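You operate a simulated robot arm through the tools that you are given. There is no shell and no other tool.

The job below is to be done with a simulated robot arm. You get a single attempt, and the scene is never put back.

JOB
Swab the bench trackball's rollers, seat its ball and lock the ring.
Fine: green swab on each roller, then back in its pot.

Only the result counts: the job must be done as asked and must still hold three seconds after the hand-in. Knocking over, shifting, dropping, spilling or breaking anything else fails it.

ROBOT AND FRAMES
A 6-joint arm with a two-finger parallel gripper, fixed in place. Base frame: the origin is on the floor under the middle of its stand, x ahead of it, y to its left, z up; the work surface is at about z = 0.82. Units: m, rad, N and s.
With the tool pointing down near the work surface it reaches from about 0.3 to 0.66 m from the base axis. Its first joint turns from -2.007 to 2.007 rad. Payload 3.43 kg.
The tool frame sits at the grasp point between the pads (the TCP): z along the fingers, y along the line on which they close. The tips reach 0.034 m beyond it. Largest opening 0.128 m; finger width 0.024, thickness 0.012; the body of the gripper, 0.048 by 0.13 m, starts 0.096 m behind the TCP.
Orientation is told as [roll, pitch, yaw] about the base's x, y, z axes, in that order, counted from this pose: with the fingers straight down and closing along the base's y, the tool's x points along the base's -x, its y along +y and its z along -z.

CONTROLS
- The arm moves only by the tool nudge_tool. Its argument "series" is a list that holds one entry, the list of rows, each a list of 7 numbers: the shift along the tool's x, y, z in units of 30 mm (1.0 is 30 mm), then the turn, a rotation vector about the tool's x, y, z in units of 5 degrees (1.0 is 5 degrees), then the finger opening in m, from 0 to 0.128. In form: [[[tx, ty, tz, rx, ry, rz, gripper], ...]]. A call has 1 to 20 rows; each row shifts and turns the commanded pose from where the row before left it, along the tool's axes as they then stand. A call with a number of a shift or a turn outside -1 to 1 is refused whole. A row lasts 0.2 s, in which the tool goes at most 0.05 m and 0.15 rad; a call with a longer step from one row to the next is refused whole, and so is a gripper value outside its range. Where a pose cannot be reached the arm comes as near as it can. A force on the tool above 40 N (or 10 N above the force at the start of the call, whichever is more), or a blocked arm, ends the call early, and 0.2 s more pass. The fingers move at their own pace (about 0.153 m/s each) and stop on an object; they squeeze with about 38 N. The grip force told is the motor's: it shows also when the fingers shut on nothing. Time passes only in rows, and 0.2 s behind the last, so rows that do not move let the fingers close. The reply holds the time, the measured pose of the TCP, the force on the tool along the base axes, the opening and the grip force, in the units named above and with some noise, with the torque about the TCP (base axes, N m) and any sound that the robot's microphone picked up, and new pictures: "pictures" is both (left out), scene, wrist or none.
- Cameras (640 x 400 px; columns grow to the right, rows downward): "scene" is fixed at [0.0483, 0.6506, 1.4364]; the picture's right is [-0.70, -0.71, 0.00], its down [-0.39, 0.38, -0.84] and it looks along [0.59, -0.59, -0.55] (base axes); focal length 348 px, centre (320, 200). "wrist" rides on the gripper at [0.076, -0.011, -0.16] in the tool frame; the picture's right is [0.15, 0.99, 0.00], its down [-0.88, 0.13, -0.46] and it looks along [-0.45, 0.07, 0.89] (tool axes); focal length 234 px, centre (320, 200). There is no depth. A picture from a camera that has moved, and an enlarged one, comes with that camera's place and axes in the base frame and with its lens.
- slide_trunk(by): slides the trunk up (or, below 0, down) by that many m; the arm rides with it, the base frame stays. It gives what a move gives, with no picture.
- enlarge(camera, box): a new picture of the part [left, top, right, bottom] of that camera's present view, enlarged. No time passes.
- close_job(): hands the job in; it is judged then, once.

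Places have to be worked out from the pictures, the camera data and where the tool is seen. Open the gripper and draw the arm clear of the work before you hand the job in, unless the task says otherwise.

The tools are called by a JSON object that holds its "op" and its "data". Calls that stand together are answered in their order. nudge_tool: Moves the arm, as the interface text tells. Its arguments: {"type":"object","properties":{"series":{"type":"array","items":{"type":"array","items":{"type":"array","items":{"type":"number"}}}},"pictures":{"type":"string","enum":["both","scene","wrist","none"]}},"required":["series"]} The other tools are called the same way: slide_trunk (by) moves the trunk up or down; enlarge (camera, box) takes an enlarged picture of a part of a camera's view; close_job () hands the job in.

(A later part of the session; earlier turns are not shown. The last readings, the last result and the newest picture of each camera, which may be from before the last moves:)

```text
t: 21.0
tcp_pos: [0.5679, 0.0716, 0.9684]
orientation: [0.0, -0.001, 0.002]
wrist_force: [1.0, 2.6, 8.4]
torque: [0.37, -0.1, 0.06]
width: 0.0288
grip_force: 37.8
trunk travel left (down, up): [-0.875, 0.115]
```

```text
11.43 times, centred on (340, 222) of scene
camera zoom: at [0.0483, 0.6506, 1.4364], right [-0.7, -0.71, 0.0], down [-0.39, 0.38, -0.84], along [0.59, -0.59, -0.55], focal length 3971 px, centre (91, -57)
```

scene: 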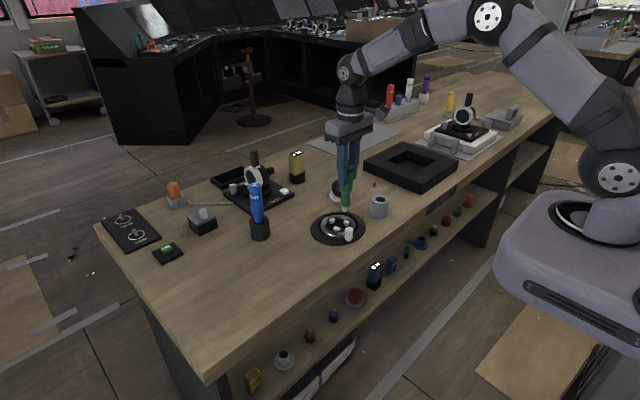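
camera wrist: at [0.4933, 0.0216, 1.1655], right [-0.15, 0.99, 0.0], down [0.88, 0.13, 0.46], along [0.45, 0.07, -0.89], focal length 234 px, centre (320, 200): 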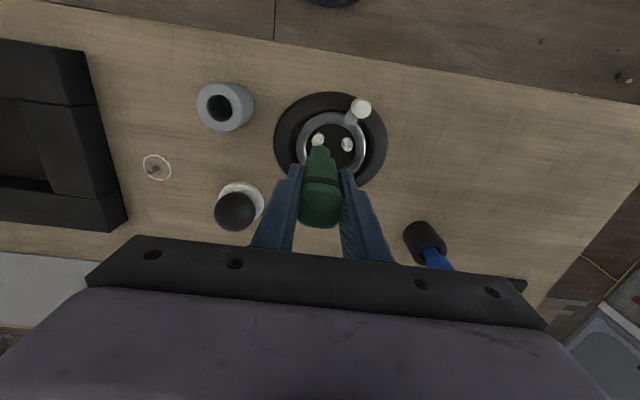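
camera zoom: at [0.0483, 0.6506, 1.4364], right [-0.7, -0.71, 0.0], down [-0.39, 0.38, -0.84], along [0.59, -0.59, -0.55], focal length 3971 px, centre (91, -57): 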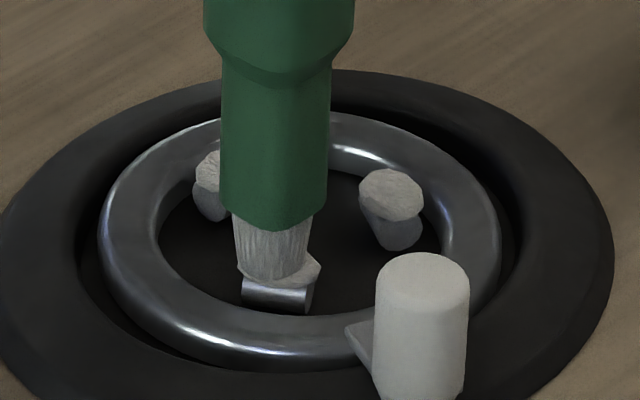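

Contact with 8.4 N on roller 2; the brush sits about 2 mm to one side of the roller's middle. I hold, then stroke slowly along the roller with a hair more pressure, and read the force.

{"op": "nudge_tool", "data": {"series": [[[0, 0, 0, 0, 0, 0, 0.015], [0, 0, 0, 0, 0, 0, 0.015], [0, 0, 0, 0, 0, 0, 0.015], [0.03, -0.015, 0.01, 0, 0, 0, 0.015], [0.03, -0.015, 0, 0, 0, 0, 0.015], [0.03, -0.015, 0, 0, 0, 0, 0.015], [0, 0, 0, 0, 0, 0, 0.015]]], "pictures": "none"}}

{"op": "enlarge", "data": {"camera": "scene", "box": [315, 205, 365, 240]}}

```text
t: 22.6
tcp_pos: [0.5639, 0.0707, 0.9665]
orientation: [0.0, 0.002, 0.0]
wrist_force: [-0.3, -0.2, 0.0]
torque: [-0.08, 0.0, -0.01]
width: 0.0289
grip_force: 38.1
trunk travel left (down, up): [-0.875, 0.115]
```

```text
11.43 times, centred on (340, 222) of scene
camera zoom: at [0.0483, 0.6506, 1.4364], right [-0.7, -0.71, 0.0], down [-0.39, 0.38, -0.84], along [0.59, -0.59, -0.55], focal length 3971 px, centre (91, -57)
```

zoom: 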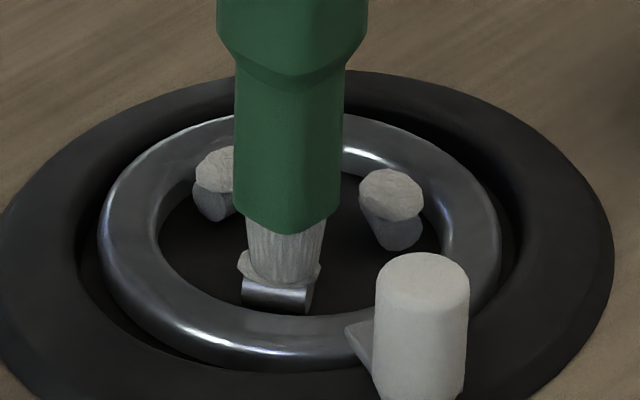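

The force drops out when I stroke, so the brush is probably sliding to the outer side of the roller. I check the wrist view before going on.

{"op": "enlarge", "data": {"camera": "wrist", "box": [260, 110, 380, 210]}}

{"op": "enlarge", "data": {"camera": "scene", "box": [325, 210, 350, 235]}}

{"op": "enlarge", "data": {"camera": "scene", "box": [310, 110, 380, 240]}}

```text
4.00 times, centred on (320, 160) of wrist
camera zoom: at [0.4882, 0.0598, 1.1274], right [-0.15, 0.99, 0.0], down [0.88, 0.13, 0.45], along [0.45, 0.07, -0.89], focal length 937 px, centre (320, 360)
```

zoom: 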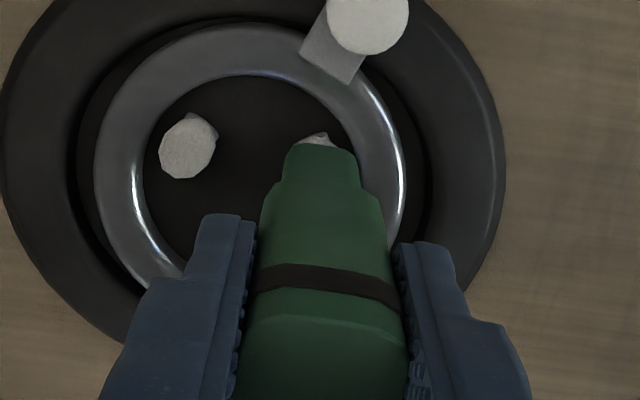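

```text
16.00 times, centred on (338, 222) of scene
camera zoom: at [0.0483, 0.6506, 1.4364], right [-0.7, -0.71, 0.0], down [-0.39, 0.38, -0.84], along [0.59, -0.59, -0.55], focal length 5560 px, centre (40, -160)
```

zoom: 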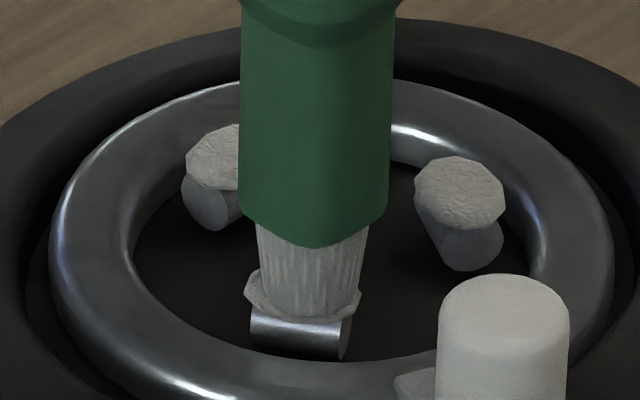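

```text
3.08 times, centred on (345, 175) of scene
camera zoom: at [0.0483, 0.6506, 1.4364], right [-0.7, -0.71, 0.0], down [-0.39, 0.38, -0.84], along [0.59, -0.59, -0.55], focal length 1069 px, centre (243, 277)
```

zoom: 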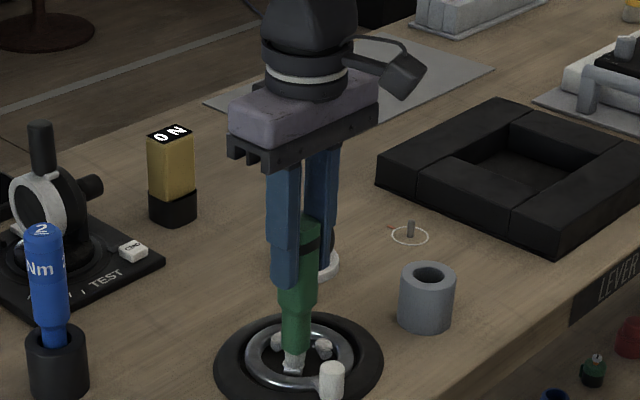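

The brush is centred on roller 2's patch but carries no load. I press down in 1 mm steps until there is some load and then hold there longer.

{"op": "nudge_tool", "data": {"series": [[[0, 0, 0.03, 0, 0, 0, 0.015], [0, 0, 0, 0, 0, 0, 0.015]]], "pictures": "none"}}

{"op": "nudge_tool", "data": {"series": [[[0, 0, 0.03, 0, 0, 0, 0.015], [0, 0, 0, 0, 0, 0, 0.015]]], "pictures": "none"}}

```text
t: 23.2
tcp_pos: [0.5654, 0.0712, 0.9657]
orientation: [0.0, 0.0, 0.0]
wrist_force: [-0.6, -0.8, 0.6]
torque: [-0.13, 0.03, 0.0]
width: 0.0285
grip_force: 38.1
trunk travel left (down, up): [-0.875, 0.115]
```

```text
t: 23.8
tcp_pos: [0.5642, 0.0705, 0.9649]
orientation: [0.001, -0.001, 0.001]
wrist_force: [0.2, -1.1, 0.7]
torque: [0.12, 0.02, 0.0]
width: 0.0286
grip_force: 38.3
trunk travel left (down, up): [-0.875, 0.115]
```

No load yet 3 mm lower than before. I look again before pressing further.

{"op": "enlarge", "data": {"camera": "scene", "box": [325, 210, 350, 235]}}

{"op": "enlarge", "data": {"camera": "scene", "box": [320, 150, 370, 240]}}

```text
16.00 times, centred on (338, 222) of scene
camera zoom: at [0.0483, 0.6506, 1.4364], right [-0.7, -0.71, 0.0], down [-0.39, 0.38, -0.84], along [0.59, -0.59, -0.55], focal length 5560 px, centre (40, -160)
```

zoom: 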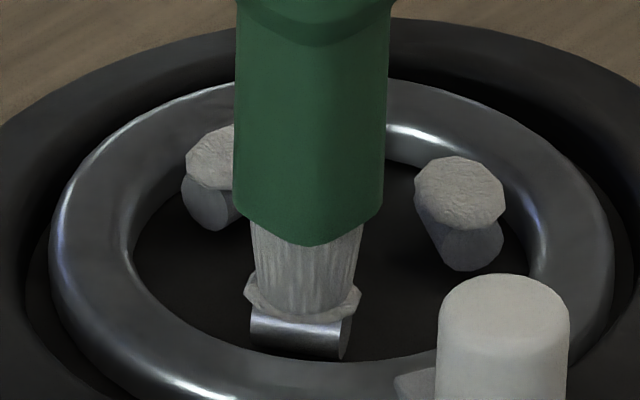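

```text
4.44 times, centred on (345, 195) of scene
camera zoom: at [0.0483, 0.6506, 1.4364], right [-0.7, -0.71, 0.0], down [-0.39, 0.38, -0.84], along [0.59, -0.59, -0.55], focal length 1544 px, centre (209, 222)
```

zoom: 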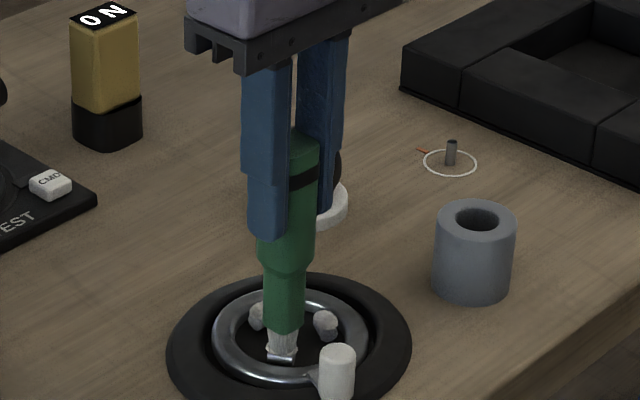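

The swab seems to creep up in the grip rather than build force, so the brush is in light contact. I now make real strokes along roller 2 while feeding slightly downward, and read the force along the way.

{"op": "nudge_tool", "data": {"series": [[[-0.1, 0.05, 0.02, 0, 0, 0, 0.015], [-0.05, 0.03, 0.01, 0, 0, 0, 0.015], [0.1, -0.05, 0.01, 0, 0, 0, 0.015], [0.1, -0.05, 0.01, 0, 0, 0, 0.015], [0.1, -0.05, 0.01, 0, 0, 0, 0.015], [-0.1, 0.05, 0.01, 0, 0, 0, 0.015], [-0.1, 0.05, 0.01, 0, 0, 0, 0.015]]], "pictures": "none"}}

{"op": "enlarge", "data": {"camera": "scene", "box": [325, 210, 350, 235]}}

```text
t: 25.4
tcp_pos: [0.566, 0.0704, 0.963]
orientation: [-0.001, 0.0, 0.0]
wrist_force: [-0.4, 0.3, 1.8]
torque: [0.2, 0.0, -0.01]
width: 0.0287
grip_force: 38.0
trunk travel left (down, up): [-0.875, 0.115]
```

```text
16.00 times, centred on (338, 222) of scene
camera zoom: at [0.0483, 0.6506, 1.4364], right [-0.7, -0.71, 0.0], down [-0.39, 0.38, -0.84], along [0.59, -0.59, -0.55], focal length 5560 px, centre (40, -160)
```

zoom: 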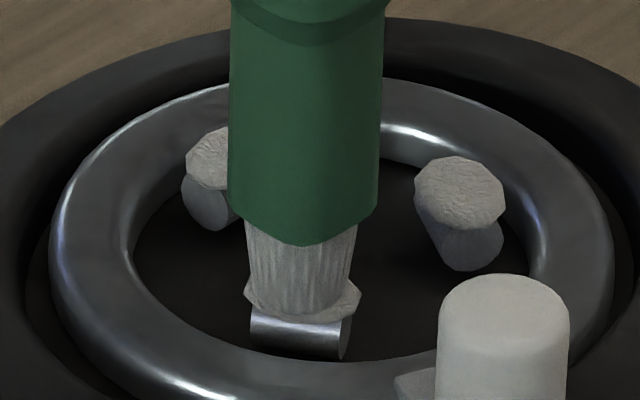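

The patch is still there. I test a firmer press: 2 mm lower, then read the force twice while holding to see whether it decays.

{"op": "nudge_tool", "data": {"series": [[[0, 0, 0.04, 0, 0, 0, 0.015], [0, 0, 0.04, 0, 0, 0, 0.015]]], "pictures": "none"}}

{"op": "nudge_tool", "data": {"series": [[[0, 0, 0, 0, 0, 0, 0.015], [0, 0, 0, 0, 0, 0, 0.015]]], "pictures": "none"}}

{"op": "enlarge", "data": {"camera": "scene", "box": [325, 210, 350, 235]}}

```text
t: 26.0
tcp_pos: [0.5654, 0.072, 0.9626]
orientation: [-0.001, -0.004, 0.0]
wrist_force: [-0.7, -1.3, 10.8]
torque: [-0.41, 0.11, 0.01]
width: 0.0285
grip_force: 38.3
trunk travel left (down, up): [-0.875, 0.115]
```

```text
t: 26.6
tcp_pos: [0.5658, 0.071, 0.9619]
orientation: [-0.001, -0.002, 0.003]
wrist_force: [0.7, 0.8, 9.8]
torque: [0.38, -0.14, 0.06]
width: 0.029
grip_force: 37.9
trunk travel left (down, up): [-0.875, 0.115]
```

```text
16.00 times, centred on (338, 222) of scene
camera zoom: at [0.0483, 0.6506, 1.4364], right [-0.7, -0.71, 0.0], down [-0.39, 0.38, -0.84], along [0.59, -0.59, -0.55], focal length 5560 px, centre (40, -160)
```

zoom: 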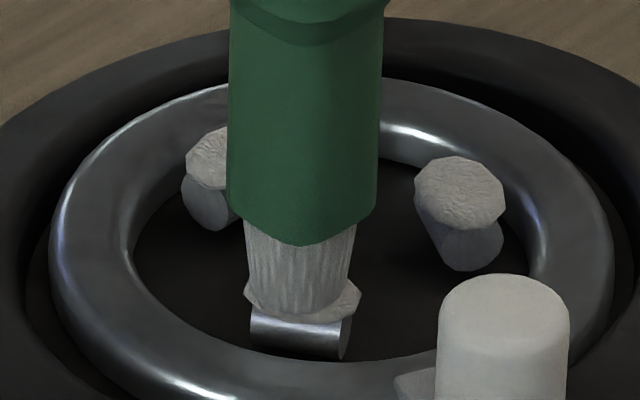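

Force holds near 10 N when still. I hold a second longer and then stroke in small steps while feeding down, watching the patch.

{"op": "nudge_tool", "data": {"series": [[[0, 0, 0, 0, 0, 0, 0.015], [0, 0, 0, 0, 0, 0, 0.015], [0, 0, 0, 0, 0, 0, 0.015], [0, 0, 0, 0, 0, 0, 0.015], [0, 0, 0, 0, 0, 0, 0.015]]], "pictures": "none"}}

{"op": "nudge_tool", "data": {"series": [[[-0.05, 0.025, 0.02, 0, 0, 0, 0.015], [-0.05, 0.025, 0.02, 0, 0, 0, 0.015], [0.05, -0.025, 0.02, 0, 0, 0, 0.015]]], "pictures": "none"}}

{"op": "enlarge", "data": {"camera": "scene", "box": [325, 210, 350, 235]}}

```text
t: 27.8
tcp_pos: [0.5642, 0.0712, 0.961]
orientation: [0.0, 0.001, 0.0]
wrist_force: [0.2, 0.5, 1.9]
torque: [-0.13, -0.02, -0.04]
width: 0.0286
grip_force: 37.7
trunk travel left (down, up): [-0.875, 0.115]
```

```text
t: 28.6
tcp_pos: [0.568, 0.0728, 0.9587]
orientation: [0.001, 0.0, -0.002]
wrist_force: [0.5, -0.8, 2.0]
torque: [-0.21, 0.0, 0.0]
width: 0.0289
grip_force: 38.2
trunk travel left (down, up): [-0.875, 0.115]
```

```text
16.00 times, centred on (338, 222) of scene
camera zoom: at [0.0483, 0.6506, 1.4364], right [-0.7, -0.71, 0.0], down [-0.39, 0.38, -0.84], along [0.59, -0.59, -0.55], focal length 5560 px, centre (40, -160)
```

zoom: 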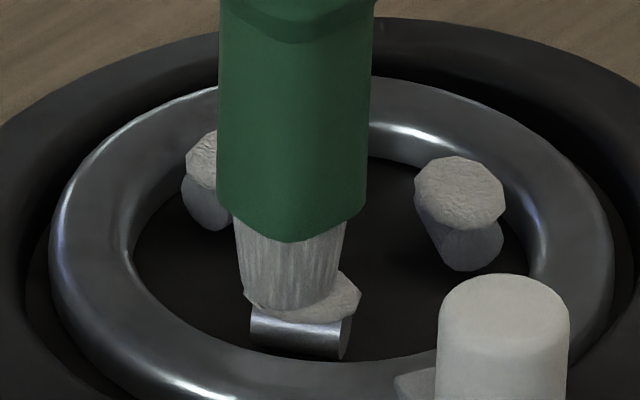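

The patch is unchanged after short strokes, though the brush clearly rests on the roller. I try longer strokes over the full roller length (about ±7 mm) with a slight downward feed.

{"op": "nudge_tool", "data": {"series": [[[0.117, -0.061, 0.015, 0, 0, 0, 0.015], [0.117, -0.061, 0.015, 0, 0, 0, 0.015], [0.117, -0.061, 0.015, 0, 0, 0, 0.015], [-0.117, 0.061, 0.015, 0, 0, 0, 0.015], [-0.117, 0.061, 0.015, 0, 0, 0, 0.015], [-0.117, 0.061, 0.015, 0, 0, 0, 0.015], [-0.117, 0.061, 0.015, 0, 0, 0, 0.015]]], "pictures": "none"}}

{"op": "enlarge", "data": {"camera": "scene", "box": [325, 210, 350, 235]}}

{"op": "enlarge", "data": {"camera": "wrist", "box": [260, 110, 380, 210]}}

```text
t: 30.2
tcp_pos: [0.5707, 0.0748, 0.9567]
orientation: [0.002, -0.002, 0.0]
wrist_force: [-1.4, -0.6, 5.7]
torque: [-0.35, 0.16, 0.02]
width: 0.0283
grip_force: 38.5
trunk travel left (down, up): [-0.875, 0.115]
```

```text
16.00 times, centred on (338, 222) of scene
camera zoom: at [0.0483, 0.6506, 1.4364], right [-0.7, -0.71, 0.0], down [-0.39, 0.38, -0.84], along [0.59, -0.59, -0.55], focal length 5560 px, centre (40, -160)
```

zoom: 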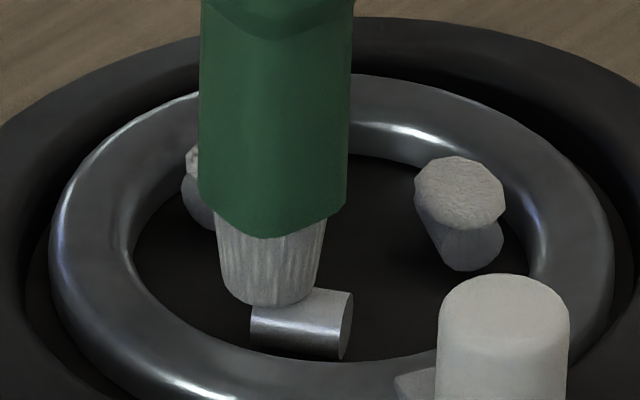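

```text
4.00 times, centred on (320, 160) of wrist
camera zoom: at [0.4945, 0.0627, 1.1173], right [-0.15, 0.99, 0.0], down [0.88, 0.13, 0.46], along [0.45, 0.07, -0.89], focal length 937 px, centre (320, 360)
```

zoom: 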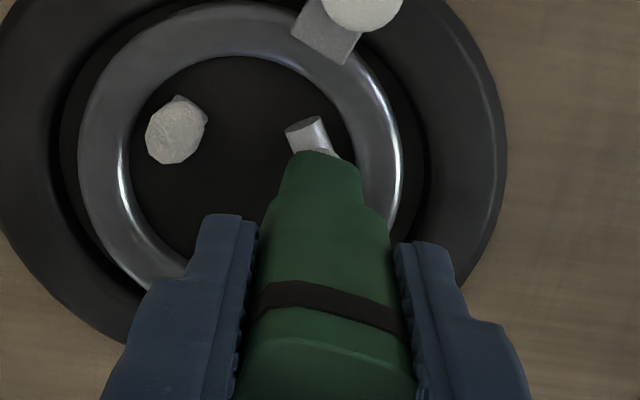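

Roller 2's lint is gone: a full-length stroke clears it. I raise the swab, go to roller 1, and do the same full-length strokes there.

{"op": "nudge_tool", "data": {"series": [[[0, 0, -0.7, 0, 0, 0, 0.015], [0.108, -0.743, 0, 0, 0, 0, 0.015], [0.108, -0.743, 0, 0, 0, 0, 0.015], [0, 0, 0.3, 0, 0, 0, 0.015], [0, 0, 0.2, 0, 0, 0, 0.015], [0, 0, 0, 0, 0, 0, 0.015]]], "pictures": "none"}}

{"op": "enlarge", "data": {"camera": "scene", "box": [325, 205, 355, 235]}}

{"op": "enlarge", "data": {"camera": "wrist", "box": [260, 110, 380, 210]}}

```text
t: 31.6
tcp_pos: [0.5651, 0.0309, 0.9628]
orientation: [0.0, 0.0, -0.001]
wrist_force: [0.7, -0.6, -0.5]
torque: [0.01, -0.02, 0.0]
width: 0.0282
grip_force: 37.9
trunk travel left (down, up): [-0.875, 0.115]
```

```text
13.33 times, centred on (340, 220) of scene
camera zoom: at [0.0483, 0.6506, 1.4364], right [-0.7, -0.71, 0.0], down [-0.39, 0.38, -0.84], along [0.59, -0.59, -0.55], focal length 4633 px, centre (53, -67)
```

zoom: 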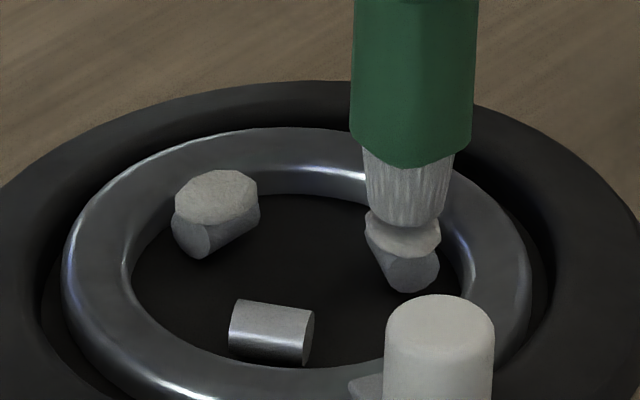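

```text
4.00 times, centred on (320, 160) of wrist
camera zoom: at [0.4885, 0.0187, 1.1228], right [-0.15, 0.99, 0.0], down [0.88, 0.13, 0.46], along [0.45, 0.07, -0.89], focal length 937 px, centre (320, 360)
```

zoom: 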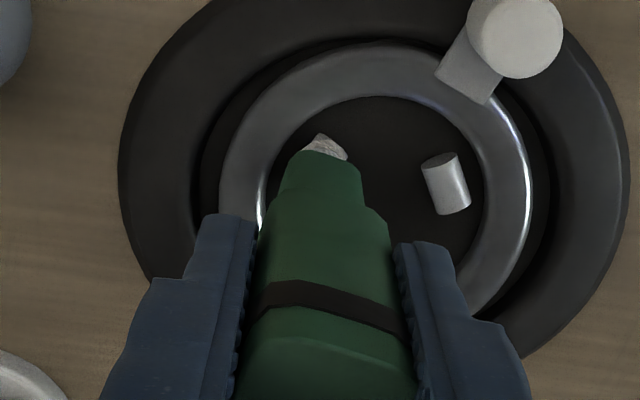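

Roller 2 is clean and the brush stands right on roller 1's patch. I lower it to contact and make full-length strokes along roller 1 with a slight downward feed.

{"op": "nudge_tool", "data": {"series": [[[0, 0, 0.13, 0, 0, 0, 0.015], [0, 0, 0.07, 0, 0, 0, 0.015], [-0.116, -0.065, 0.015, 0, 0, 0, 0.015], [-0.116, -0.065, 0.015, 0, 0, 0, 0.015], [0.116, 0.065, 0.015, 0, 0, 0, 0.015], [0.116, 0.065, 0.015, 0, 0, 0, 0.015], [0.116, 0.065, 0.015, 0, 0, 0, 0.015], [0.116, 0.065, 0.015, 0, 0, 0, 0.015], [-0.116, -0.065, 0.01, 0, 0, 0, 0.015], [-0.116, -0.065, 0.01, 0, 0, 0, 0.015], [-0.116, -0.065, 0.01, 0, 0, 0, 0.015], [-0.116, -0.065, 0.01, 0, 0, 0, 0.015]]], "pictures": "none"}}

{"op": "enlarge", "data": {"camera": "scene", "box": [325, 205, 355, 235]}}

{"op": "enlarge", "data": {"camera": "wrist", "box": [260, 110, 380, 210]}}

```text
t: 34.2
tcp_pos: [0.5678, 0.0261, 0.9548]
orientation: [0.0, 0.0, 0.0]
wrist_force: [-5.3, 4.3, 21.4]
torque: [0.55, 0.6, 0.06]
width: 0.0285
grip_force: 38.0
trunk travel left (down, up): [-0.875, 0.115]
```

```text
13.33 times, centred on (340, 220) of scene
camera zoom: at [0.0483, 0.6506, 1.4364], right [-0.7, -0.71, 0.0], down [-0.39, 0.38, -0.84], along [0.59, -0.59, -0.55], focal length 4633 px, centre (53, -67)
```

zoom: 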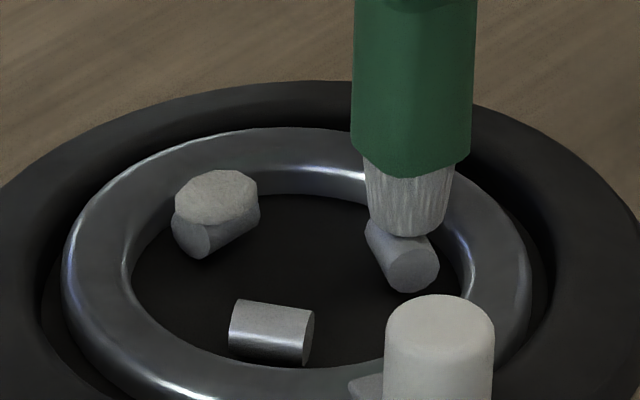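

```text
4.00 times, centred on (320, 160) of wrist
camera zoom: at [0.4922, 0.0152, 1.1146], right [-0.15, 0.99, 0.0], down [0.88, 0.13, 0.46], along [0.45, 0.07, -0.89], focal length 937 px, centre (320, 360)
```

zoom: 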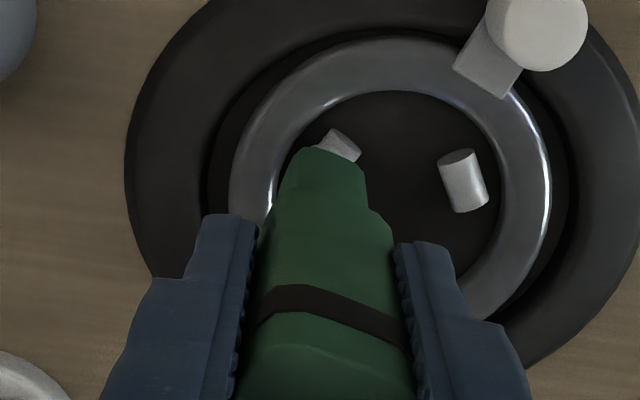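

Roller 1 is clean too. I raise the swab (force was 21 N) and move over roller 3 at about (0.603, 0.0515), keeping a bit above it to check.

{"op": "nudge_tool", "data": {"series": [[[0, 0, -0.7, 0, 0, 0, 0.015], [-0.5, 0.4, 0, 0, 0, 0, 0.015], [-0.5, 0.4, 0, 0, 0, 0, 0.015], [0, 0, 0.3, 0, 0, 0, 0.015], [0, 0, 0, 0, 0, 0, 0.015]]], "pictures": "none"}}

{"op": "enlarge", "data": {"camera": "scene", "box": [325, 205, 355, 235]}}

{"op": "enlarge", "data": {"camera": "wrist", "box": [260, 110, 380, 210]}}

```text
t: 35.4
tcp_pos: [0.601, 0.0497, 0.9639]
orientation: [-0.001, 0.0, 0.001]
wrist_force: [0.5, 0.7, -0.8]
torque: [-0.01, -0.01, -0.04]
width: 0.0284
grip_force: 37.9
trunk travel left (down, up): [-0.875, 0.115]
```

```text
13.33 times, centred on (340, 220) of scene
camera zoom: at [0.0483, 0.6506, 1.4364], right [-0.7, -0.71, 0.0], down [-0.39, 0.38, -0.84], along [0.59, -0.59, -0.55], focal length 4633 px, centre (53, -67)
```

zoom: 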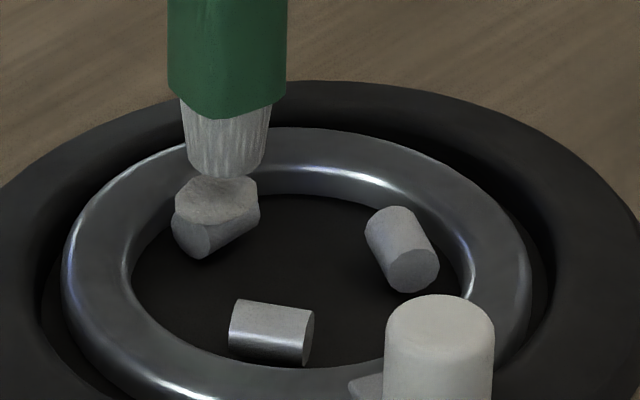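

```text
4.00 times, centred on (320, 160) of wrist
camera zoom: at [0.5253, 0.0384, 1.1248], right [-0.15, 0.99, 0.0], down [0.88, 0.13, 0.46], along [0.45, 0.07, -0.89], focal length 937 px, centre (320, 360)
```

zoom: 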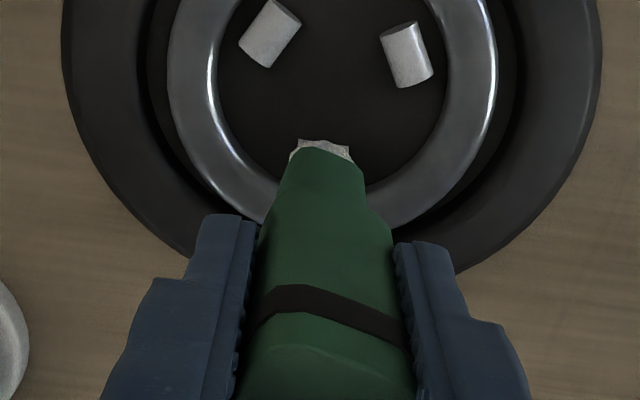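

The brush is aligned over roller 3, about 7 mm above its patch. I lower it and stroke along y, the direction of that roller.

{"op": "nudge_tool", "data": {"series": [[[-0.03, 0.03, 0.13, 0, 0, 0, 0.015], [0, 0, 0.1, 0, 0, 0, 0.015], [0, 0.133, 0.015, 0, 0, 0, 0.015], [0, 0.133, 0.015, 0, 0, 0, 0.015], [0, -0.133, 0.015, 0, 0, 0, 0.015], [0, -0.133, 0.015, 0, 0, 0, 0.015], [0, -0.133, 0.015, 0, 0, 0, 0.015], [0, -0.133, 0.015, 0, 0, 0, 0.015], [0, 0.133, 0.01, 0, 0, 0, 0.015], [0, 0.133, 0.01, 0, 0, 0, 0.015], [0, 0.133, 0.01, 0, 0, 0, 0.015], [0, 0.133, 0.0, 0, 0, 0, 0.015]]], "pictures": "none"}}

{"op": "enlarge", "data": {"camera": "scene", "box": [325, 205, 355, 235]}}

{"op": "enlarge", "data": {"camera": "wrist", "box": [260, 110, 380, 210]}}

```text
t: 38.0
tcp_pos: [0.6018, 0.0589, 0.9549]
orientation: [0.0, 0.0, -0.001]
wrist_force: [0.7, -0.3, -0.9]
torque: [0.0, -0.01, -0.01]
width: 0.0286
grip_force: 37.9
trunk travel left (down, up): [-0.875, 0.115]
```

```text
13.33 times, centred on (340, 220) of scene
camera zoom: at [0.0483, 0.6506, 1.4364], right [-0.7, -0.71, 0.0], down [-0.39, 0.38, -0.84], along [0.59, -0.59, -0.55], focal length 4633 px, centre (53, -67)
```

zoom: 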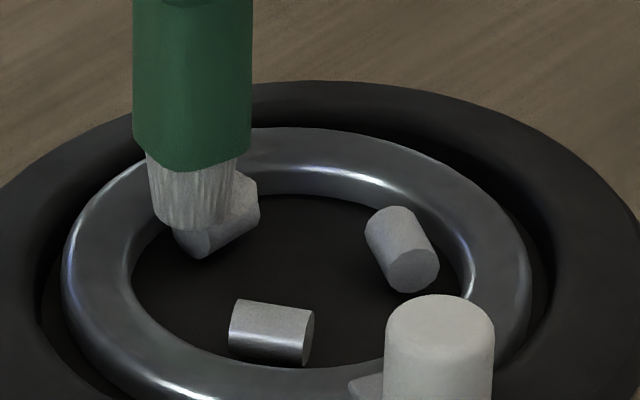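

```text
4.00 times, centred on (320, 160) of wrist
camera zoom: at [0.5265, 0.0477, 1.1151], right [-0.15, 0.99, 0.0], down [0.88, 0.13, 0.46], along [0.45, 0.07, -0.89], focal length 937 px, centre (320, 360)
```

zoom: 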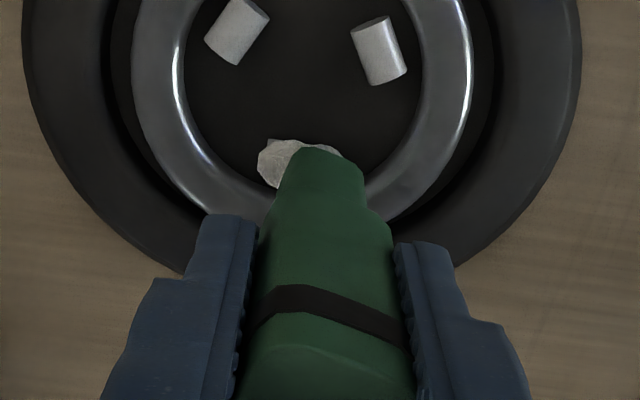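

Roller 3's lint is still there and there's no load at this stroke end, so contact was too light. I recentre on the roller, 1.5 mm further out, and press until there is load.

{"op": "nudge_tool", "data": {"series": [[[-0.05, -0.133, 0, 0, 0, 0, 0.015], [0, -0.12, 0, 0, 0, 0, 0.015], [0, 0, 0.04, 0, 0, 0, 0.015], [0, 0, 0.03, 0, 0, 0, 0.015], [0, 0, 0, 0, 0, 0, 0.015]]], "pictures": "none"}}

{"op": "enlarge", "data": {"camera": "scene", "box": [325, 205, 355, 235]}}

```text
t: 39.2
tcp_pos: [0.6045, 0.0499, 0.9537]
orientation: [-0.002, -0.005, 0.0]
wrist_force: [-1.0, 1.9, 11.6]
torque: [0.03, -0.01, 0.01]
width: 0.0283
grip_force: 37.7
trunk travel left (down, up): [-0.875, 0.115]
```

```text
13.33 times, centred on (340, 220) of scene
camera zoom: at [0.0483, 0.6506, 1.4364], right [-0.7, -0.71, 0.0], down [-0.39, 0.38, -0.84], along [0.59, -0.59, -0.55], focal length 4633 px, centre (53, -67)
```

zoom: 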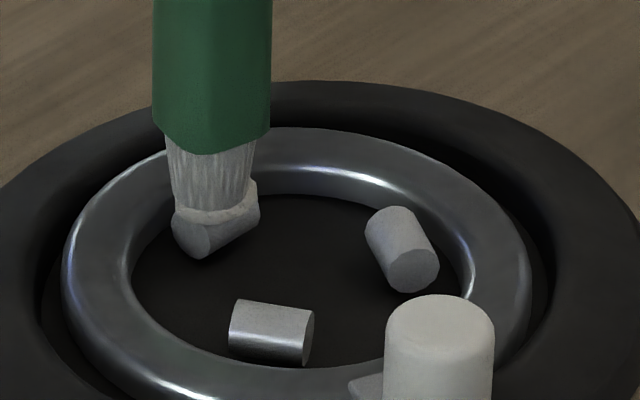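

Solid contact now at 11.6 N. I stroke along roller 3 over its full length with feed.

{"op": "nudge_tool", "data": {"series": [[[0, 0.133, 0.015, 0, 0, 0, 0.015], [0, 0.133, 0.015, 0, 0, 0, 0.015], [0, -0.133, 0.015, 0, 0, 0, 0.015], [0, -0.133, 0.015, 0, 0, 0, 0.015], [0, -0.133, 0.015, 0, 0, 0, 0.015], [0, -0.133, 0.015, 0, 0, 0, 0.015], [0, 0.133, 0.015, 0, 0, 0, 0.015], [0, 0.133, 0.015, 0, 0, 0, 0.015]]], "pictures": "none"}}

{"op": "enlarge", "data": {"camera": "scene", "box": [325, 205, 355, 235]}}

{"op": "enlarge", "data": {"camera": "wrist", "box": [260, 110, 380, 210]}}

```text
t: 41.0
tcp_pos: [0.6033, 0.0473, 0.9532]
orientation: [-0.005, -0.008, 0.001]
wrist_force: [1.6, -8.5, 27.4]
torque: [-0.97, -0.09, -0.01]
width: 0.0284
grip_force: 37.7
trunk travel left (down, up): [-0.875, 0.115]
```

```text
13.33 times, centred on (340, 220) of scene
camera zoom: at [0.0483, 0.6506, 1.4364], right [-0.7, -0.71, 0.0], down [-0.39, 0.38, -0.84], along [0.59, -0.59, -0.55], focal length 4633 px, centre (53, -67)
```

zoom: 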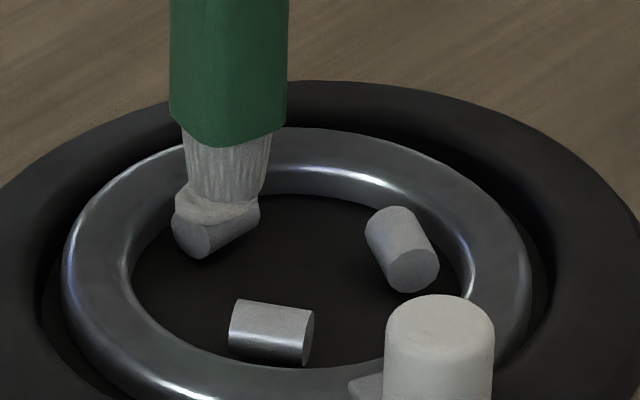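

```text
4.00 times, centred on (320, 160) of wrist
camera zoom: at [0.5258, 0.0365, 1.1131], right [-0.15, 0.99, 0.0], down [0.88, 0.13, 0.46], along [0.46, 0.06, -0.89], focal length 937 px, centre (320, 360)
```

zoom: 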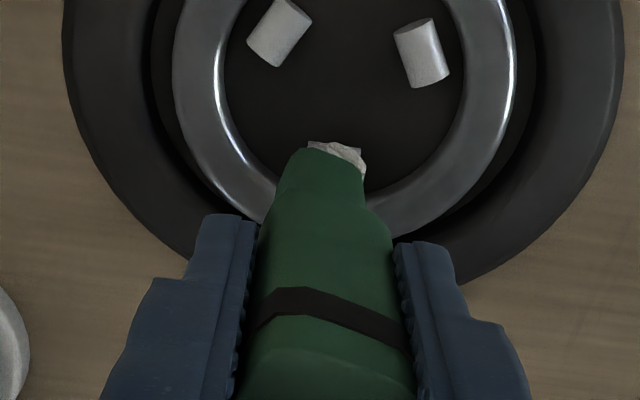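

The force rose to 27 N, a bit high, and the lint remains. I back off 1 mm and keep stroking at lighter pressure without feed.

{"op": "nudge_tool", "data": {"series": [[[0, 0.1, -0.04, 0, 0, 0, 0.015], [0, 0.1, 0, 0, 0, 0, 0.015], [0, 0.1, 0, 0, 0, 0, 0.015], [0, -0.133, 0, 0, 0, 0, 0.015], [0, -0.133, 0, 0, 0, 0, 0.015], [0, -0.133, 0.01, 0, 0, 0, 0.015], [0, -0.133, 0.01, 0, 0, 0, 0.015]]], "pictures": "none"}}

{"op": "enlarge", "data": {"camera": "scene", "box": [325, 205, 355, 235]}}

```text
t: 42.6
tcp_pos: [0.6021, 0.0461, 0.9525]
orientation: [0.002, -0.006, 0.0]
wrist_force: [0.8, 8.5, 24.6]
torque: [1.03, -0.02, 0.01]
width: 0.0282
grip_force: 38.1
trunk travel left (down, up): [-0.875, 0.115]
```

```text
13.33 times, centred on (340, 220) of scene
camera zoom: at [0.0483, 0.6506, 1.4364], right [-0.7, -0.71, 0.0], down [-0.39, 0.38, -0.84], along [0.59, -0.59, -0.55], focal length 4633 px, centre (53, -67)
```

zoom: 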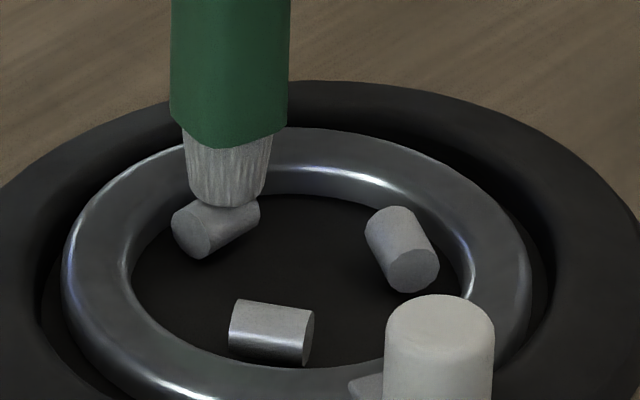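

Roller 3 is clean, so all three are done. I lift the swab well clear and carry it back above its pot.

{"op": "nudge_tool", "data": {"series": [[[0, 0, -0.5, 0, 0, 0, 0.015], [0, 0, -0.9, 0, 0, 0, 0.015], [0, 0, -0.9, 0, 0, 0, 0.015], [0, 0, -0.9, 0, 0, 0, 0.015], [0, 0, 0, 0, 0, 0, 0.015]]], "pictures": "both"}}

{"op": "enlarge", "data": {"camera": "scene", "box": [315, 195, 365, 245]}}

```text
t: 43.8
tcp_pos: [0.6052, 0.0441, 1.0461]
orientation: [-0.002, -0.001, 0.0]
wrist_force: [-0.7, 0.8, 0.3]
torque: [-0.01, 0.01, 0.03]
width: 0.0285
grip_force: 38.0
trunk travel left (down, up): [-0.875, 0.115]
camera wrist: at [0.5283, 0.0339, 1.2064], right [-0.15, 0.99, 0.0], down [0.88, 0.13, 0.46], along [0.45, 0.07, -0.89], focal length 234 px, centre (320, 200)
```

scene: 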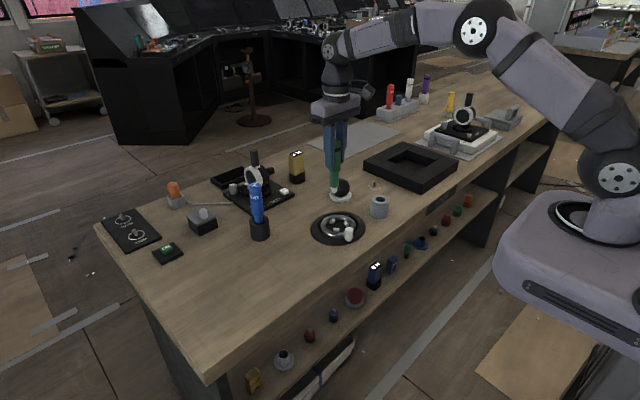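
wrist: 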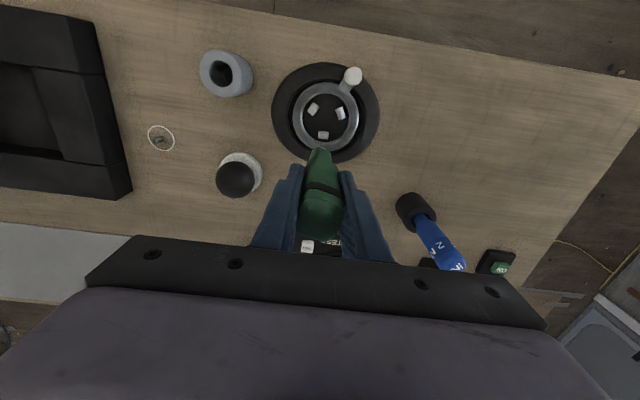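

```text
8.00 times, centred on (340, 220) of scene
camera zoom: at [0.0483, 0.6506, 1.4364], right [-0.7, -0.71, 0.0], down [-0.39, 0.38, -0.84], along [0.59, -0.59, -0.55], focal length 2780 px, centre (160, 40)
```

zoom: 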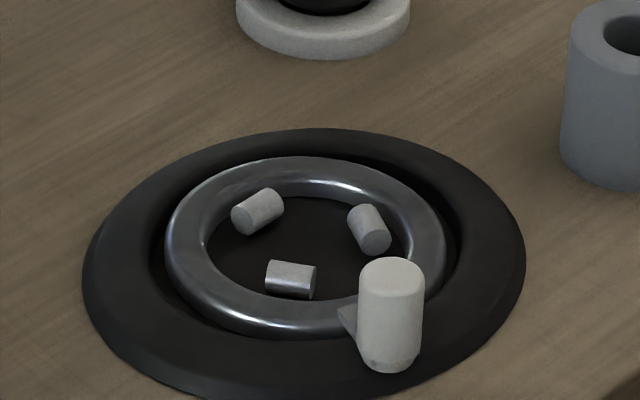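

All three rollers are bare and nothing else moved. I carry the swab back over the pot (grasp spot was (0.5373, -0.0890)) and compare its tip with the hole.

{"op": "nudge_tool", "data": {"series": [[[0.4526, -0.887, 0, 0, 0, 0, 0.015], [0.4526, -0.887, 0, 0, 0, 0, 0.015], [0.4526, -0.887, 0, 0, 0, 0, 0.015], [0.4526, -0.887, 0, 0, 0, 0, 0.015], [0.4526, -0.887, 0, 0, 0, 0, 0.015], [0, 0, 0, 0, 0, 0, 0.015]]], "pictures": "none"}}

{"op": "enlarge", "data": {"camera": "scene", "box": [350, 110, 410, 220]}}

{"op": "enlarge", "data": {"camera": "scene", "box": [365, 165, 400, 220]}}

{"op": "enlarge", "data": {"camera": "wrist", "box": [260, 100, 380, 240]}}

```text
t: 45.2
tcp_pos: [0.5355, -0.0888, 1.0457]
orientation: [0.0, 0.0, -0.001]
wrist_force: [0.3, -0.9, -1.0]
torque: [0.0, -0.01, 0.01]
width: 0.0281
grip_force: 37.7
trunk travel left (down, up): [-0.875, 0.115]
```

```text
3.64 times, centred on (380, 165) of scene
camera zoom: at [0.0483, 0.6506, 1.4364], right [-0.7, -0.71, 0.0], down [-0.39, 0.38, -0.84], along [0.59, -0.59, -0.55], focal length 1264 px, centre (102, 327)
```

zoom: 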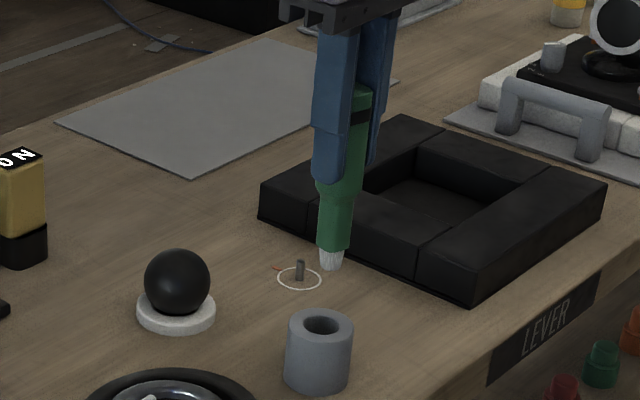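

```text
7.27 times, centred on (382, 192) of scene
camera zoom: at [0.0483, 0.6506, 1.4364], right [-0.7, -0.71, 0.0], down [-0.39, 0.38, -0.84], along [0.59, -0.59, -0.55], focal length 2527 px, centre (-134, 254)
```

zoom: 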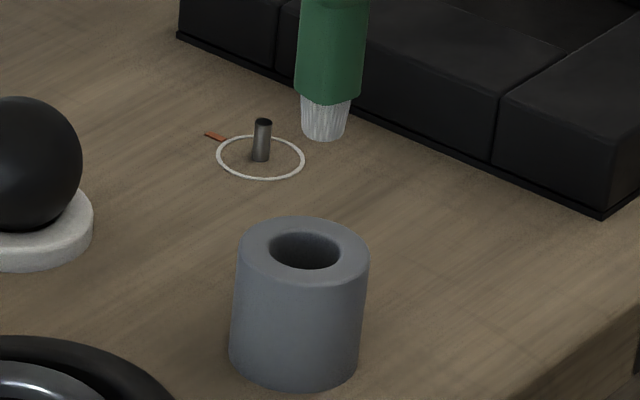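

```text
2.86 times, centred on (320, 170) of wrist
camera zoom: at [0.4601, -0.1, 1.2062], right [-0.15, 0.99, 0.0], down [0.88, 0.13, 0.46], along [0.45, 0.07, -0.89], focal length 669 px, centre (320, 286)
```

zoom: 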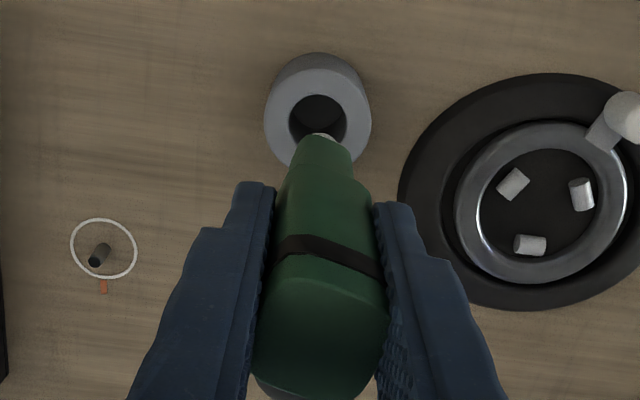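

The pot's hole is at about (0.5375, -0.089) and the brush tip hangs about 5 mm short of it in x. I shift by that and lower until the tip is just above the rim, then check again.

{"op": "nudge_tool", "data": {"series": [[[-0.167, -0.03, 0, 0, 0, 0, 0.015], [0, 0, 0.6, 0, 0, 0, 0.015], [0, 0, 0.6, 0, 0, 0, 0.015], [0, 0, 0, 0, 0, 0, 0.015]]], "pictures": "none"}}

{"op": "enlarge", "data": {"camera": "scene", "box": [365, 165, 400, 220]}}

{"op": "enlarge", "data": {"camera": "wrist", "box": [260, 110, 380, 210]}}

```text
t: 46.2
tcp_pos: [0.5426, -0.0897, 1.0101]
orientation: [-0.001, 0.0, 0.001]
wrist_force: [0.0, -0.6, -0.1]
torque: [-0.02, -0.01, -0.01]
width: 0.0282
grip_force: 38.1
trunk travel left (down, up): [-0.875, 0.115]
```

```text
7.27 times, centred on (382, 192) of scene
camera zoom: at [0.0483, 0.6506, 1.4364], right [-0.7, -0.71, 0.0], down [-0.39, 0.38, -0.84], along [0.59, -0.59, -0.55], focal length 2527 px, centre (-134, 254)
```

zoom: 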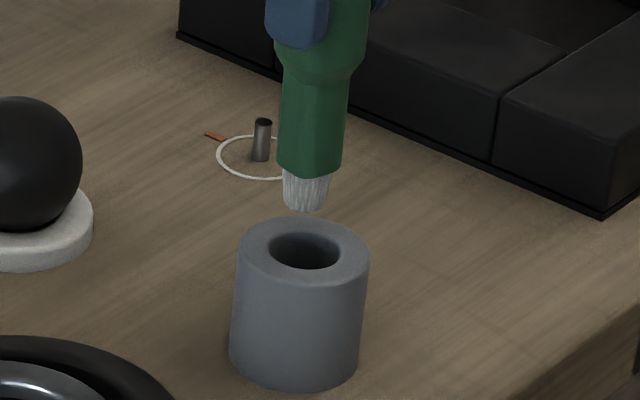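

```text
4.00 times, centred on (320, 160) of wrist
camera zoom: at [0.4656, -0.1011, 1.17], right [-0.15, 0.99, 0.0], down [0.88, 0.13, 0.46], along [0.45, 0.07, -0.89], focal length 937 px, centre (320, 360)
```

zoom: 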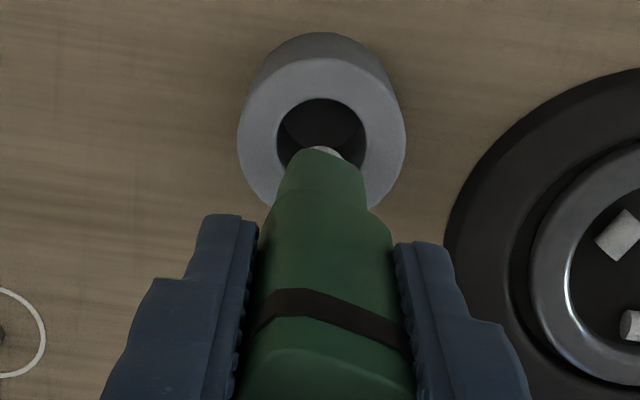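

Scene and wrist views disagree by a few mm on x, so I split the difference (3 mm back) and lower the narrow brush into the wide hole, stopping before the shaft reaches the rim.

{"op": "nudge_tool", "data": {"series": [[[0.08, 0, 0.3, 0, 0, 0, 0.015], [0, 0, 0.3, 0, 0, 0, 0.015], [0, 0, 0.25, 0, 0, 0, 0.015], [0, 0, 0, 0, 0, 0, 0.015]]], "pictures": "none"}}

{"op": "enlarge", "data": {"camera": "scene", "box": [365, 170, 400, 220]}}

{"op": "enlarge", "data": {"camera": "wrist", "box": [270, 110, 370, 200]}}

```text
t: 47.2
tcp_pos: [0.5391, -0.0901, 0.9851]
orientation: [-0.001, 0.001, 0.0]
wrist_force: [0.5, 0.5, -0.4]
torque: [0.03, -0.01, 0.0]
width: 0.0287
grip_force: 37.7
trunk travel left (down, up): [-0.875, 0.115]
```

```text
8.00 times, centred on (382, 195) of scene
camera zoom: at [0.0483, 0.6506, 1.4364], right [-0.7, -0.71, 0.0], down [-0.39, 0.38, -0.84], along [0.59, -0.59, -0.55], focal length 2780 px, centre (-180, 240)
```

zoom: 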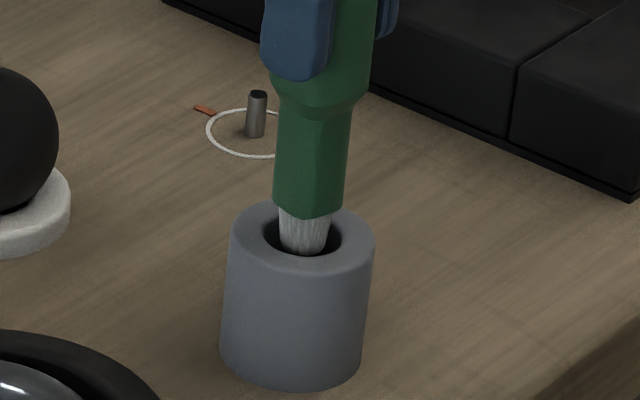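

```text
4.44 times, centred on (320, 155) of wrist
camera zoom: at [0.4626, -0.101, 1.1445], right [-0.15, 0.99, 0.0], down [0.88, 0.13, 0.46], along [0.45, 0.07, -0.89], focal length 1041 px, centre (320, 400)
```

zoom: 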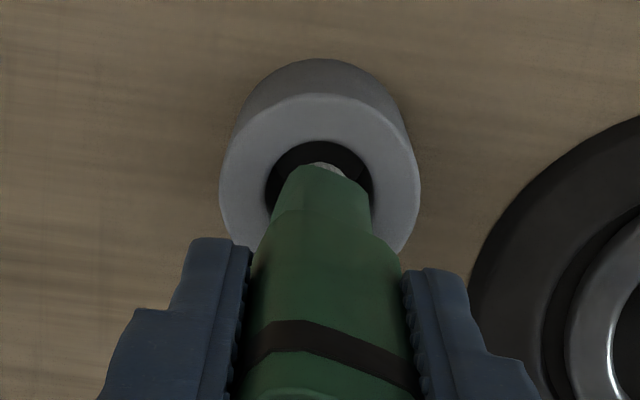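

The brush is in the hole and the shaft is within about 1–2 mm of the hole's axis. I shift 1 mm in y and lower slowly, watching for contact forces.

{"op": "nudge_tool", "data": {"series": [[[0, 0.03, 0.1, 0, 0, 0, 0.015], [0, 0, 0.1, 0, 0, 0, 0.015], [0, 0, 0.1, 0, 0, 0, 0.015], [0, 0, 0.1, 0, 0, 0, 0.015], [0, 0, 0, 0, 0, 0, 0.015]]], "pictures": "none"}}

{"op": "enlarge", "data": {"camera": "scene", "box": [365, 170, 400, 220]}}

{"op": "enlarge", "data": {"camera": "wrist", "box": [270, 110, 370, 200]}}

```text
t: 48.4
tcp_pos: [0.5399, -0.0884, 0.9732]
orientation: [-0.001, 0.0, 0.001]
wrist_force: [-0.2, 0.4, 0.3]
torque: [0.02, 0.01, 0.01]
width: 0.0282
grip_force: 37.6
trunk travel left (down, up): [-0.875, 0.115]
```

```text
8.00 times, centred on (382, 195) of scene
camera zoom: at [0.0483, 0.6506, 1.4364], right [-0.7, -0.71, 0.0], down [-0.39, 0.38, -0.84], along [0.59, -0.59, -0.55], focal length 2780 px, centre (-180, 240)
```

zoom: 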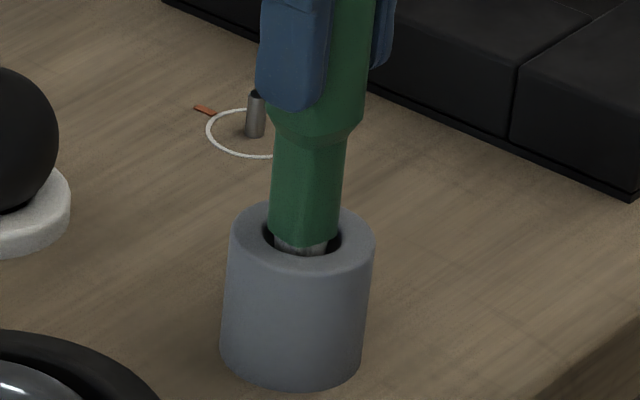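

```text
4.44 times, centred on (320, 155) of wrist
camera zoom: at [0.4627, -0.0999, 1.1328], right [-0.15, 0.99, 0.0], down [0.88, 0.13, 0.46], along [0.45, 0.07, -0.89], focal length 1041 px, centre (320, 400)
```

zoom: 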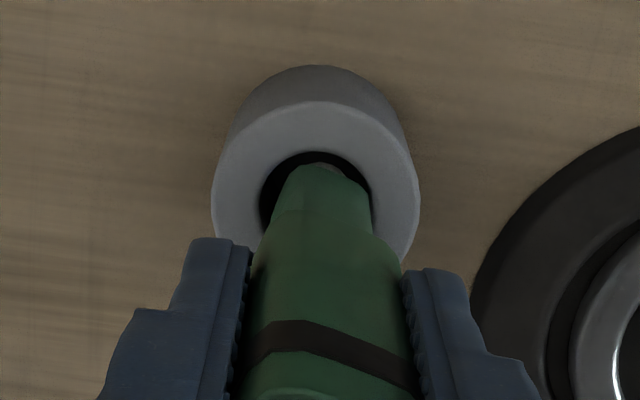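

The shaft's lower edge is about to enter the hole, within about 1 mm of centre. I nudge under 1 mm and go on down in small steps, checking the force.

{"op": "nudge_tool", "data": {"series": [[[-0.017, -0.023, 0.07, 0, 0, 0, 0.015], [0, 0, 0.07, 0, 0, 0, 0.015], [0, 0, 0.07, 0, 0, 0, 0.015], [0, 0, 0, 0, 0, 0, 0.015]]], "pictures": "none"}}

{"op": "nudge_tool", "data": {"series": [[[0, 0, 0.07, 0, 0, 0, 0.015], [0, 0, 0.07, 0, 0, 0, 0.015], [0, 0, 0, 0, 0, 0, 0.015]]], "pictures": "none"}}

{"op": "enlarge", "data": {"camera": "scene", "box": [365, 170, 400, 220]}}

{"op": "enlarge", "data": {"camera": "wrist", "box": [270, 110, 370, 200]}}

```text
t: 49.4
tcp_pos: [0.5395, -0.0892, 0.9658]
orientation: [-0.002, 0.0, 0.0]
wrist_force: [0.0, 0.3, -0.6]
torque: [0.02, 0.01, 0.01]
width: 0.0284
grip_force: 37.6
trunk travel left (down, up): [-0.875, 0.115]
```

```text
t: 50.2
tcp_pos: [0.5391, -0.0896, 0.9623]
orientation: [0.001, -0.001, 0.001]
wrist_force: [0.5, 0.3, -1.8]
torque: [0.01, 0.0, 0.04]
width: 0.0283
grip_force: 38.3
trunk travel left (down, up): [-0.875, 0.115]
```

```text
8.00 times, centred on (382, 195) of scene
camera zoom: at [0.0483, 0.6506, 1.4364], right [-0.7, -0.71, 0.0], down [-0.39, 0.38, -0.84], along [0.59, -0.59, -0.55], focal length 2780 px, centre (-180, 240)
```

zoom: 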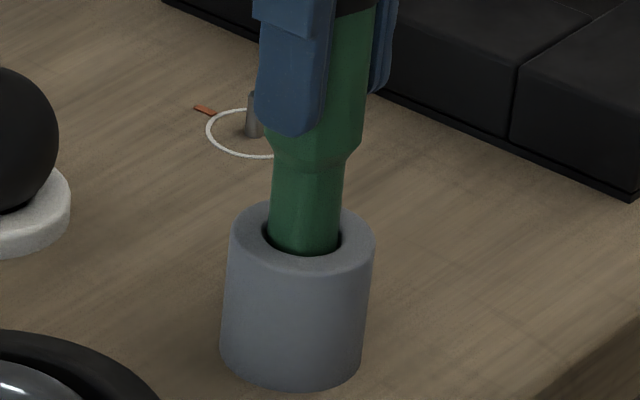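

```text
4.44 times, centred on (320, 155) of wrist
camera zoom: at [0.4629, -0.101, 1.1221], right [-0.15, 0.99, 0.0], down [0.88, 0.13, 0.46], along [0.45, 0.07, -0.89], focal length 1041 px, centre (320, 400)
```

zoom: 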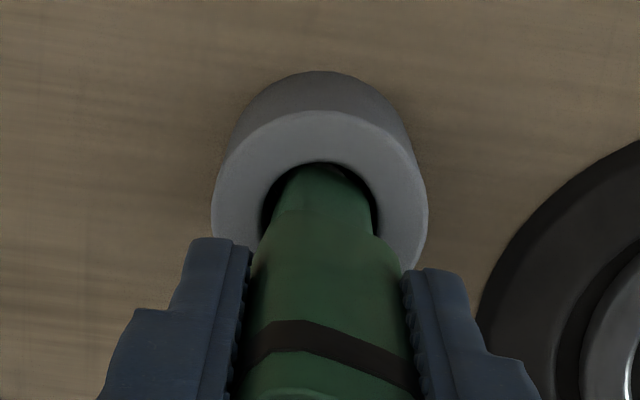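

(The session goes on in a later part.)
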